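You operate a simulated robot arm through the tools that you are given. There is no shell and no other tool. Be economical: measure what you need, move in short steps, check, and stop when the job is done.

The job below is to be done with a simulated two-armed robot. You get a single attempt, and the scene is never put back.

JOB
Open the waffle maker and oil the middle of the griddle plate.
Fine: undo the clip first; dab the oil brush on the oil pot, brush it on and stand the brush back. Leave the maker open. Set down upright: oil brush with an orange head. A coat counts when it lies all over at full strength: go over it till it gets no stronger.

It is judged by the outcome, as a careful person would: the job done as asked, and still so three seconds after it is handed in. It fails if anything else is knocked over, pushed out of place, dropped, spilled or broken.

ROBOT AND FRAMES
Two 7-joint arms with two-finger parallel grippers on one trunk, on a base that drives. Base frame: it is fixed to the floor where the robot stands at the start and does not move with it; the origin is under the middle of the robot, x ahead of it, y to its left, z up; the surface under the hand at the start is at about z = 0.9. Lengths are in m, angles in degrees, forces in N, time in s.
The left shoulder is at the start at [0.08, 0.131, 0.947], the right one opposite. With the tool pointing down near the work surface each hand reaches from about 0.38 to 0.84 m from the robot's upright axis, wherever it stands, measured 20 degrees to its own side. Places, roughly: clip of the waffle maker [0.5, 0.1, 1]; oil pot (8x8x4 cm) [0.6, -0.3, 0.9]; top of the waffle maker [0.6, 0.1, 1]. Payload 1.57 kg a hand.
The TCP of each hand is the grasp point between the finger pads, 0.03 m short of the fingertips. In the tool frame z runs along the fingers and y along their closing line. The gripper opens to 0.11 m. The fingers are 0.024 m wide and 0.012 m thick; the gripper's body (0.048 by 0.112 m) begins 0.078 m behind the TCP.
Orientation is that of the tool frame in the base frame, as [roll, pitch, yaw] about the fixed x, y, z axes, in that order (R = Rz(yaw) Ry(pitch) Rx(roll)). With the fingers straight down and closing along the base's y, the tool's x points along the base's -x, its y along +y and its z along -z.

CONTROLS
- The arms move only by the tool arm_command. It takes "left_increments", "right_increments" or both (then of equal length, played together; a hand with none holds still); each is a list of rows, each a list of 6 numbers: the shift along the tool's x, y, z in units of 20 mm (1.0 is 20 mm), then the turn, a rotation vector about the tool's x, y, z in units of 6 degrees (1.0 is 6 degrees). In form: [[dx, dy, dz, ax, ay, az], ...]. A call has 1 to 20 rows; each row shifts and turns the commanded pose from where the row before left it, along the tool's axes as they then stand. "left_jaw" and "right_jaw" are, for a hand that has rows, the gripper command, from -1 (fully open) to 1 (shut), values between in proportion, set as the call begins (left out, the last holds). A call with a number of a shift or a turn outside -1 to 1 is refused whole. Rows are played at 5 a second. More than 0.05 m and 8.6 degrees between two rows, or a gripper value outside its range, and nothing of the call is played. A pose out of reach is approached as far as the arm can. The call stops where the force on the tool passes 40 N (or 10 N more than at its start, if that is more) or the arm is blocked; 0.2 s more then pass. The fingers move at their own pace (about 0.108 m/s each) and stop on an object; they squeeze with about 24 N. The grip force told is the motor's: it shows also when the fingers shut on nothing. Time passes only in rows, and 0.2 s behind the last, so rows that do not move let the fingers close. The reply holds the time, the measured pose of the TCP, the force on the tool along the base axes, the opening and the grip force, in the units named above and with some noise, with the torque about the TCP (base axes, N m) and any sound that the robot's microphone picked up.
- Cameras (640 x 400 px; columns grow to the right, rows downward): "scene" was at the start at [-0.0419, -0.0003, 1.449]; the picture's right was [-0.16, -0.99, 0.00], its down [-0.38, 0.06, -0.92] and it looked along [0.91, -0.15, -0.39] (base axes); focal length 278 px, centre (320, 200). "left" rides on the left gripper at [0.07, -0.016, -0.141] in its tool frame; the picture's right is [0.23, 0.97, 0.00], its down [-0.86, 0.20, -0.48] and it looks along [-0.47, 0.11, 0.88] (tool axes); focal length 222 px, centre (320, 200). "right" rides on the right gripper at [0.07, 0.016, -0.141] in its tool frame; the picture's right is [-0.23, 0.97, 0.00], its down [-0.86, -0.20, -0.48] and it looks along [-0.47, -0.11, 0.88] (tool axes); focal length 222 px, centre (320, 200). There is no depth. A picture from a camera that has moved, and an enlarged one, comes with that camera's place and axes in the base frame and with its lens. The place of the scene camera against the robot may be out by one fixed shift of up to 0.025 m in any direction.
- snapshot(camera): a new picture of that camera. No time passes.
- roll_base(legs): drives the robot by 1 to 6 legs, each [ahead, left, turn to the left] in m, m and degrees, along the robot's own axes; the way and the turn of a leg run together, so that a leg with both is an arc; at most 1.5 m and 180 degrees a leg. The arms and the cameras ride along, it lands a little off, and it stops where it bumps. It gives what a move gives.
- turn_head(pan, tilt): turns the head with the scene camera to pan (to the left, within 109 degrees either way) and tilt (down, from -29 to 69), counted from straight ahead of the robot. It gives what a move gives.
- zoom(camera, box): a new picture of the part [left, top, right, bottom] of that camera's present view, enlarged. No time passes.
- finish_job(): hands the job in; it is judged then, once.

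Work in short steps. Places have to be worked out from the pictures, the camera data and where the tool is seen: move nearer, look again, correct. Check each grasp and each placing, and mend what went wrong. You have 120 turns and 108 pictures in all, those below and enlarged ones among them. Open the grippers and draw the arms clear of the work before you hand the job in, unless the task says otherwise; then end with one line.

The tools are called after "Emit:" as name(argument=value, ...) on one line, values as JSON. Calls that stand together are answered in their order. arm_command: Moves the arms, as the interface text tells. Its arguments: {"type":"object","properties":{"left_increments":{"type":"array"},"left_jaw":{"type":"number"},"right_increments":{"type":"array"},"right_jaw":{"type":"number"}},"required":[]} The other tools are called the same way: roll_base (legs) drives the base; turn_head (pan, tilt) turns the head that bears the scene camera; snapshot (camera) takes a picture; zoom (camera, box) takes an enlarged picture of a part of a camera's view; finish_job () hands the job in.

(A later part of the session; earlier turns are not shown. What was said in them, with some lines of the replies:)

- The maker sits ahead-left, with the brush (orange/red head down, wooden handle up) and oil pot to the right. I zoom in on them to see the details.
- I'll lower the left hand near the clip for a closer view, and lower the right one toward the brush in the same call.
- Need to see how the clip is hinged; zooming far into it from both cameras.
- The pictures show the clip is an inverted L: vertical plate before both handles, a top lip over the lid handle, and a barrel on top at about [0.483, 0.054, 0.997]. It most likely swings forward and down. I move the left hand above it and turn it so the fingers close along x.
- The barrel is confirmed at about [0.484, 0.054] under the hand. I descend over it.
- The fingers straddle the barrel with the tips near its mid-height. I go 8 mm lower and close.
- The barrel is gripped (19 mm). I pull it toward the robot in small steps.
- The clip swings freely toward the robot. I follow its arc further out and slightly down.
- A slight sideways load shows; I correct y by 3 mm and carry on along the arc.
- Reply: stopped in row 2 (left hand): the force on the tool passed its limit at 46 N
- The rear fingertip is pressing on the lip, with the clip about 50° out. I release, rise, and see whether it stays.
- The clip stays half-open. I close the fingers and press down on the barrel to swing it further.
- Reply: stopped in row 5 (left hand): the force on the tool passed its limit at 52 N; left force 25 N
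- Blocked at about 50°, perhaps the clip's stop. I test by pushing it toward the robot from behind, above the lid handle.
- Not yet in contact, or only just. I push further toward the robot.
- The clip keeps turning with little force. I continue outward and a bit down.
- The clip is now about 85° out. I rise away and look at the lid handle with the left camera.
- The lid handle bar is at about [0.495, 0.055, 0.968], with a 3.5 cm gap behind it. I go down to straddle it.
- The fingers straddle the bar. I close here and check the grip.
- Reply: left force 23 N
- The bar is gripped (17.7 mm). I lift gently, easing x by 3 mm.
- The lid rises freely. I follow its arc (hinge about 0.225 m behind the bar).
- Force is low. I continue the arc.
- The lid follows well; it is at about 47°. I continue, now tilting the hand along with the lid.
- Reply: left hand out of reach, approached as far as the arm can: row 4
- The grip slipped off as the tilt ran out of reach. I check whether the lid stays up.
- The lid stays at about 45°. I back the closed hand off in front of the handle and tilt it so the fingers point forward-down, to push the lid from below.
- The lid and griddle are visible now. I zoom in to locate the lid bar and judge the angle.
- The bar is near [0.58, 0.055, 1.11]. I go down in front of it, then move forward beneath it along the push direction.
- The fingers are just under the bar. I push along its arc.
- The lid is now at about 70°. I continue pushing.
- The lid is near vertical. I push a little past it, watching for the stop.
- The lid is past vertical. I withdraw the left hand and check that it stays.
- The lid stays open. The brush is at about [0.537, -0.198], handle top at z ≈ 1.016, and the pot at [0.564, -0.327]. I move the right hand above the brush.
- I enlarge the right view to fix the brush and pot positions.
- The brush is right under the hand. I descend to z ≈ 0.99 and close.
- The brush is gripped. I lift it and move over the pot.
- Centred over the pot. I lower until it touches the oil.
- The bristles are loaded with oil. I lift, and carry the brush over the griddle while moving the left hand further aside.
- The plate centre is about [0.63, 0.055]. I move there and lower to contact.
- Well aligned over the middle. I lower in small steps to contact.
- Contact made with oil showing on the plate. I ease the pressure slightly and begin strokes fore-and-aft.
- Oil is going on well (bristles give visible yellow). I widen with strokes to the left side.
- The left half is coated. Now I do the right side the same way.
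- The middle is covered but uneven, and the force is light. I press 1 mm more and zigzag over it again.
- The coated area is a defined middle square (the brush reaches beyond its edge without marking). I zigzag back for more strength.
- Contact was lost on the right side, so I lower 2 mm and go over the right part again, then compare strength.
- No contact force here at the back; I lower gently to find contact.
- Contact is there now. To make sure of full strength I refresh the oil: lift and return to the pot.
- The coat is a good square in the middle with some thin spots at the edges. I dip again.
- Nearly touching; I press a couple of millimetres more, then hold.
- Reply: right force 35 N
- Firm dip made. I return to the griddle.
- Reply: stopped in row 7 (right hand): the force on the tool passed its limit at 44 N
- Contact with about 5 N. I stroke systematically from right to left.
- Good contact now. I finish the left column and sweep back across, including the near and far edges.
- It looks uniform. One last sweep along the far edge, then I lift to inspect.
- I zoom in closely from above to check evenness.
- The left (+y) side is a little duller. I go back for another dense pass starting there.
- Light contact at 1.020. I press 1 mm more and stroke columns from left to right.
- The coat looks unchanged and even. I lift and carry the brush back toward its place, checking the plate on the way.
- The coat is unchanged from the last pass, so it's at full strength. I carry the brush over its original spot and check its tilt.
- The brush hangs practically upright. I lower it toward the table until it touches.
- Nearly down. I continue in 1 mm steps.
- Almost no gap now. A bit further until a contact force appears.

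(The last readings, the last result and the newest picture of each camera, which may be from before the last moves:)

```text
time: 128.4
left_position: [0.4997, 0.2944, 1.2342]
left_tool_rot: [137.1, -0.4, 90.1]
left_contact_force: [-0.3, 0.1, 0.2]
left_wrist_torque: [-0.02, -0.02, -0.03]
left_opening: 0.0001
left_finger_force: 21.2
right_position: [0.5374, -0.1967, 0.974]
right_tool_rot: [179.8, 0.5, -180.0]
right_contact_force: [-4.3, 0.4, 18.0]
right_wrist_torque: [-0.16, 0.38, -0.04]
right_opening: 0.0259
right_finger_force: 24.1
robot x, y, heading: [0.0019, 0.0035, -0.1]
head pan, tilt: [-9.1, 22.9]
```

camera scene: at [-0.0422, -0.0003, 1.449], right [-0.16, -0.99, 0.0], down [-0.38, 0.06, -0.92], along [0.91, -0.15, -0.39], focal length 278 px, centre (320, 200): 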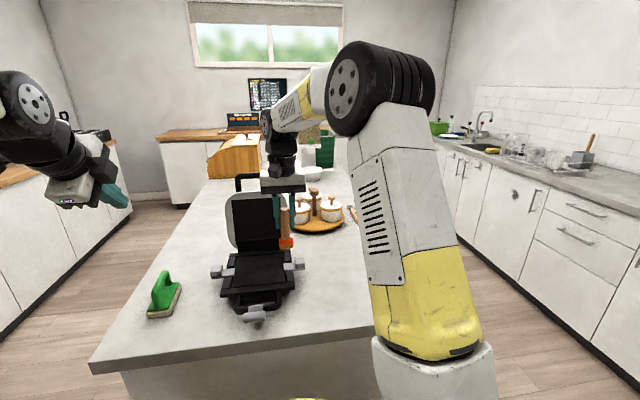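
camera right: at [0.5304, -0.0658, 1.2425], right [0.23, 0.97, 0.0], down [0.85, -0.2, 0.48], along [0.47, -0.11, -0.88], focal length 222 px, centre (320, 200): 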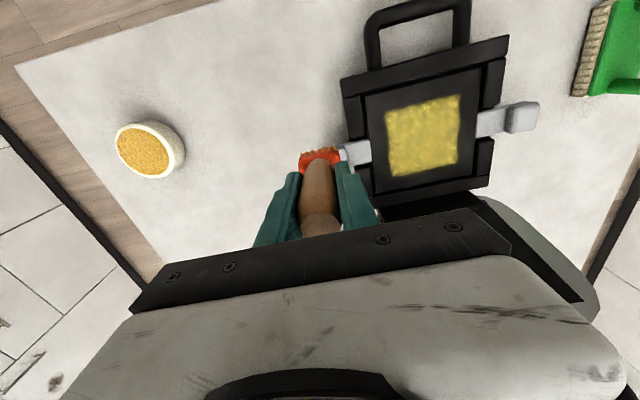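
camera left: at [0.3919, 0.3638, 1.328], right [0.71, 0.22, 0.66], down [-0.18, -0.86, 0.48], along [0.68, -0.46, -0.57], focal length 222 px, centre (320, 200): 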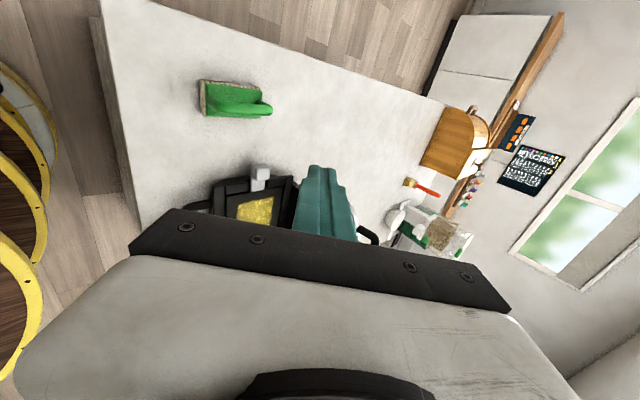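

It stands on the table (18 N). I ease off slightly and open the fingers a little first.

Emit:
arm_command(right_increments=[[0, 0, -0.03, 0, 0, 0], [0, 0, 0, 0, 0, 0]])

Emit:
arm_command(right_increments=[[0, 0, 0, 0, 0, 0], [0, 0, 0, 0, 0, 0], [0, 0, 0, 0, 0, 0]], right_jaw=0.2)

Emit:
zoom(camera="scene", box=[320, 230, 400, 310])

```text
time: 129.0
left_position: [0.4995, 0.2944, 1.2351]
left_tool_rot: [137.1, -0.2, 90.1]
left_contact_force: [0.0, -0.1, -0.2]
left_wrist_torque: [-0.01, -0.02, 0.0]
left_opening: 0.0
left_finger_force: 22.1
right_position: [0.5373, -0.1967, 0.9722]
right_tool_rot: [179.8, 0.4, -180.0]
right_contact_force: [3.6, -2.7, 13.0]
right_wrist_torque: [-0.3, -0.13, 0.02]
right_opening: 0.0257
right_finger_force: 24.3
robot x, y, heading: [-0.002, 0.0015, -0.1]
head pan, tilt: [-9.1, 22.9]
```

```text
time: 129.8
left_position: [0.4998, 0.2948, 1.2334]
left_tool_rot: [137.1, -0.2, 90.0]
left_contact_force: [-0.2, 0.1, -0.1]
left_wrist_torque: [0.02, 0.03, 0.02]
left_opening: 0.0001
left_finger_force: 21.5
right_position: [0.537, -0.1961, 0.9723]
right_tool_rot: [179.8, 0.5, -179.9]
right_contact_force: [0.2, -0.3, 0.4]
right_wrist_torque: [0.03, 0.0, 0.02]
right_opening: 0.0439
right_finger_force: 0.1
robot x, y, heading: [-0.0056, -0.002, 0.0]
head pan, tilt: [-9.1, 22.9]
```

```text
5.00 times, centred on (360, 270) of scene
camera zoom: at [-0.0423, -0.0001, 1.449], right [-0.16, -0.99, 0.0], down [-0.38, 0.06, -0.92], along [0.91, -0.15, -0.39], focal length 1392 px, centre (120, -150)
```

zoom: 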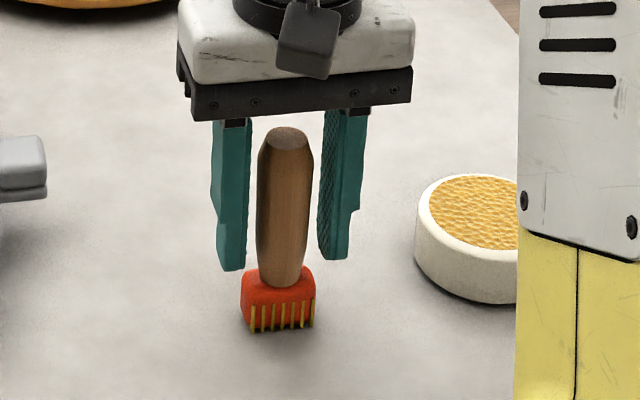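

The brush stands free. I open a bit wider, raise the hand straight up, then draw it back.

Emit:
arm_command(right_increments=[[0, 0, 0, 0, 0, 0], [0, 0, -0.5, 0, 0, 0], [0, 0, -1, 0, 0, 0], [0, 0, -1, 0, 0, 0], [0, 0, -1, 0, 0, 0], [0, 0, -1, 0, 0, 0], [0, 0, -1, 0, 0, 0], [0, 0, -1, 0, 0, 0], [0, 0, -1, 0, 0, 0], [0, 0, -1, 0, 0, 0], [0.5, -0.2, -1, 0, 0, 0], [0.5, -0.2, -1, 0, 0, 0], [0.5, -0.2, -1, 0, 0, 0]], right_jaw=-0.2, left_increments=[[0, 0, 0, 0, 0, 0], [0, 0, 0, 0, 0, 0], [0, 0, 0, 0, 0, 0], [0, 0, 0, 0, 0, 0], [0, 0, 0, 0, 0, 0], [0, 0, 0, 0, 0, 0], [0, 0, 0, 0, 0, 0], [0, 0, 0, 0, 0, 0], [0, 0, 0, 0, 0, 0], [0, 0, 0, 0, 0, 0], [0, 0, 0, 0, 0, 0], [0, 0, 0, 0, 0, 0], [0, 0, 0, 0, 0, 0]], left_jaw=-0.5)

Emit:
snapshot(camera="scene")

Emit:
zoom(camera="scene", box=[200, 160, 420, 330])

Emit:
snapshot(camera="right")

```text
time: 132.6
left_position: [0.5007, 0.295, 1.2341]
left_tool_rot: [137.1, -0.3, 90.1]
left_contact_force: [0.4, 0.6, -0.2]
left_wrist_torque: [0.02, 0.02, 0.0]
left_opening: 0.0824
left_finger_force: 0.1
right_position: [0.5056, -0.2099, 1.2048]
right_tool_rot: [179.9, 0.4, -179.9]
right_contact_force: [0.2, 0.9, -0.3]
right_wrist_torque: [0.0, 0.03, 0.0]
right_opening: 0.0662
right_finger_force: 0.0
robot x, y, heading: [0.002, 0.0014, 0.1]
head pan, tilt: [-9.1, 22.9]
```

```text
15 pictures are left
camera scene: at [-0.0421, -0.0001, 1.449], right [-0.16, -0.99, 0.0], down [-0.38, 0.06, -0.92], along [0.91, -0.15, -0.39], focal length 278 px, centre (320, 200)
```

scene: 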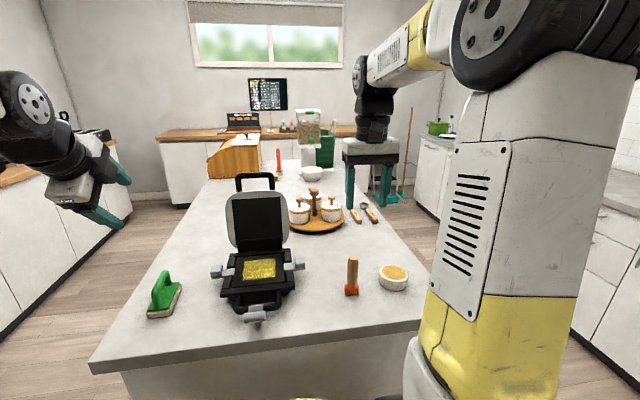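

```text
2.35 times, centred on (310, 245) of scene
camera zoom: at [-0.0421, -0.0001, 1.449], right [-0.16, -0.99, 0.0], down [-0.38, 0.06, -0.92], along [0.91, -0.15, -0.39], focal length 655 px, centre (344, 94)
```

zoom: 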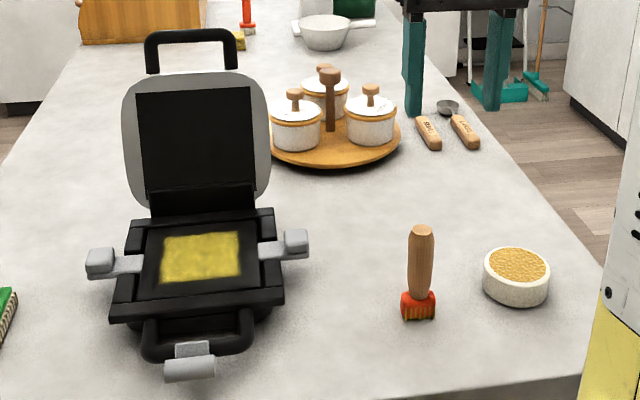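

```text
13 pictures are left
camera right: at [0.4354, -0.1939, 1.3451], right [0.23, 0.97, 0.0], down [0.85, -0.2, 0.48], along [0.47, -0.11, -0.88], focal length 222 px, centre (320, 200)
```

right: 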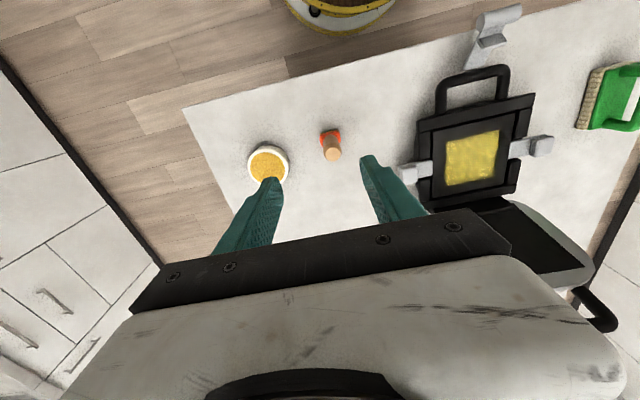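

The brush stands upright in its old place, the lid is open, the clip is undone, the coat is even and both hands are clear. I hand the job in.

Emit:
finish_job()

```text
The job is handed in.
```

The clip is undone, the waffle maker is open, the middle of the griddle plate is evenly oiled, the brush stands upright in its place, and the job is handed in.
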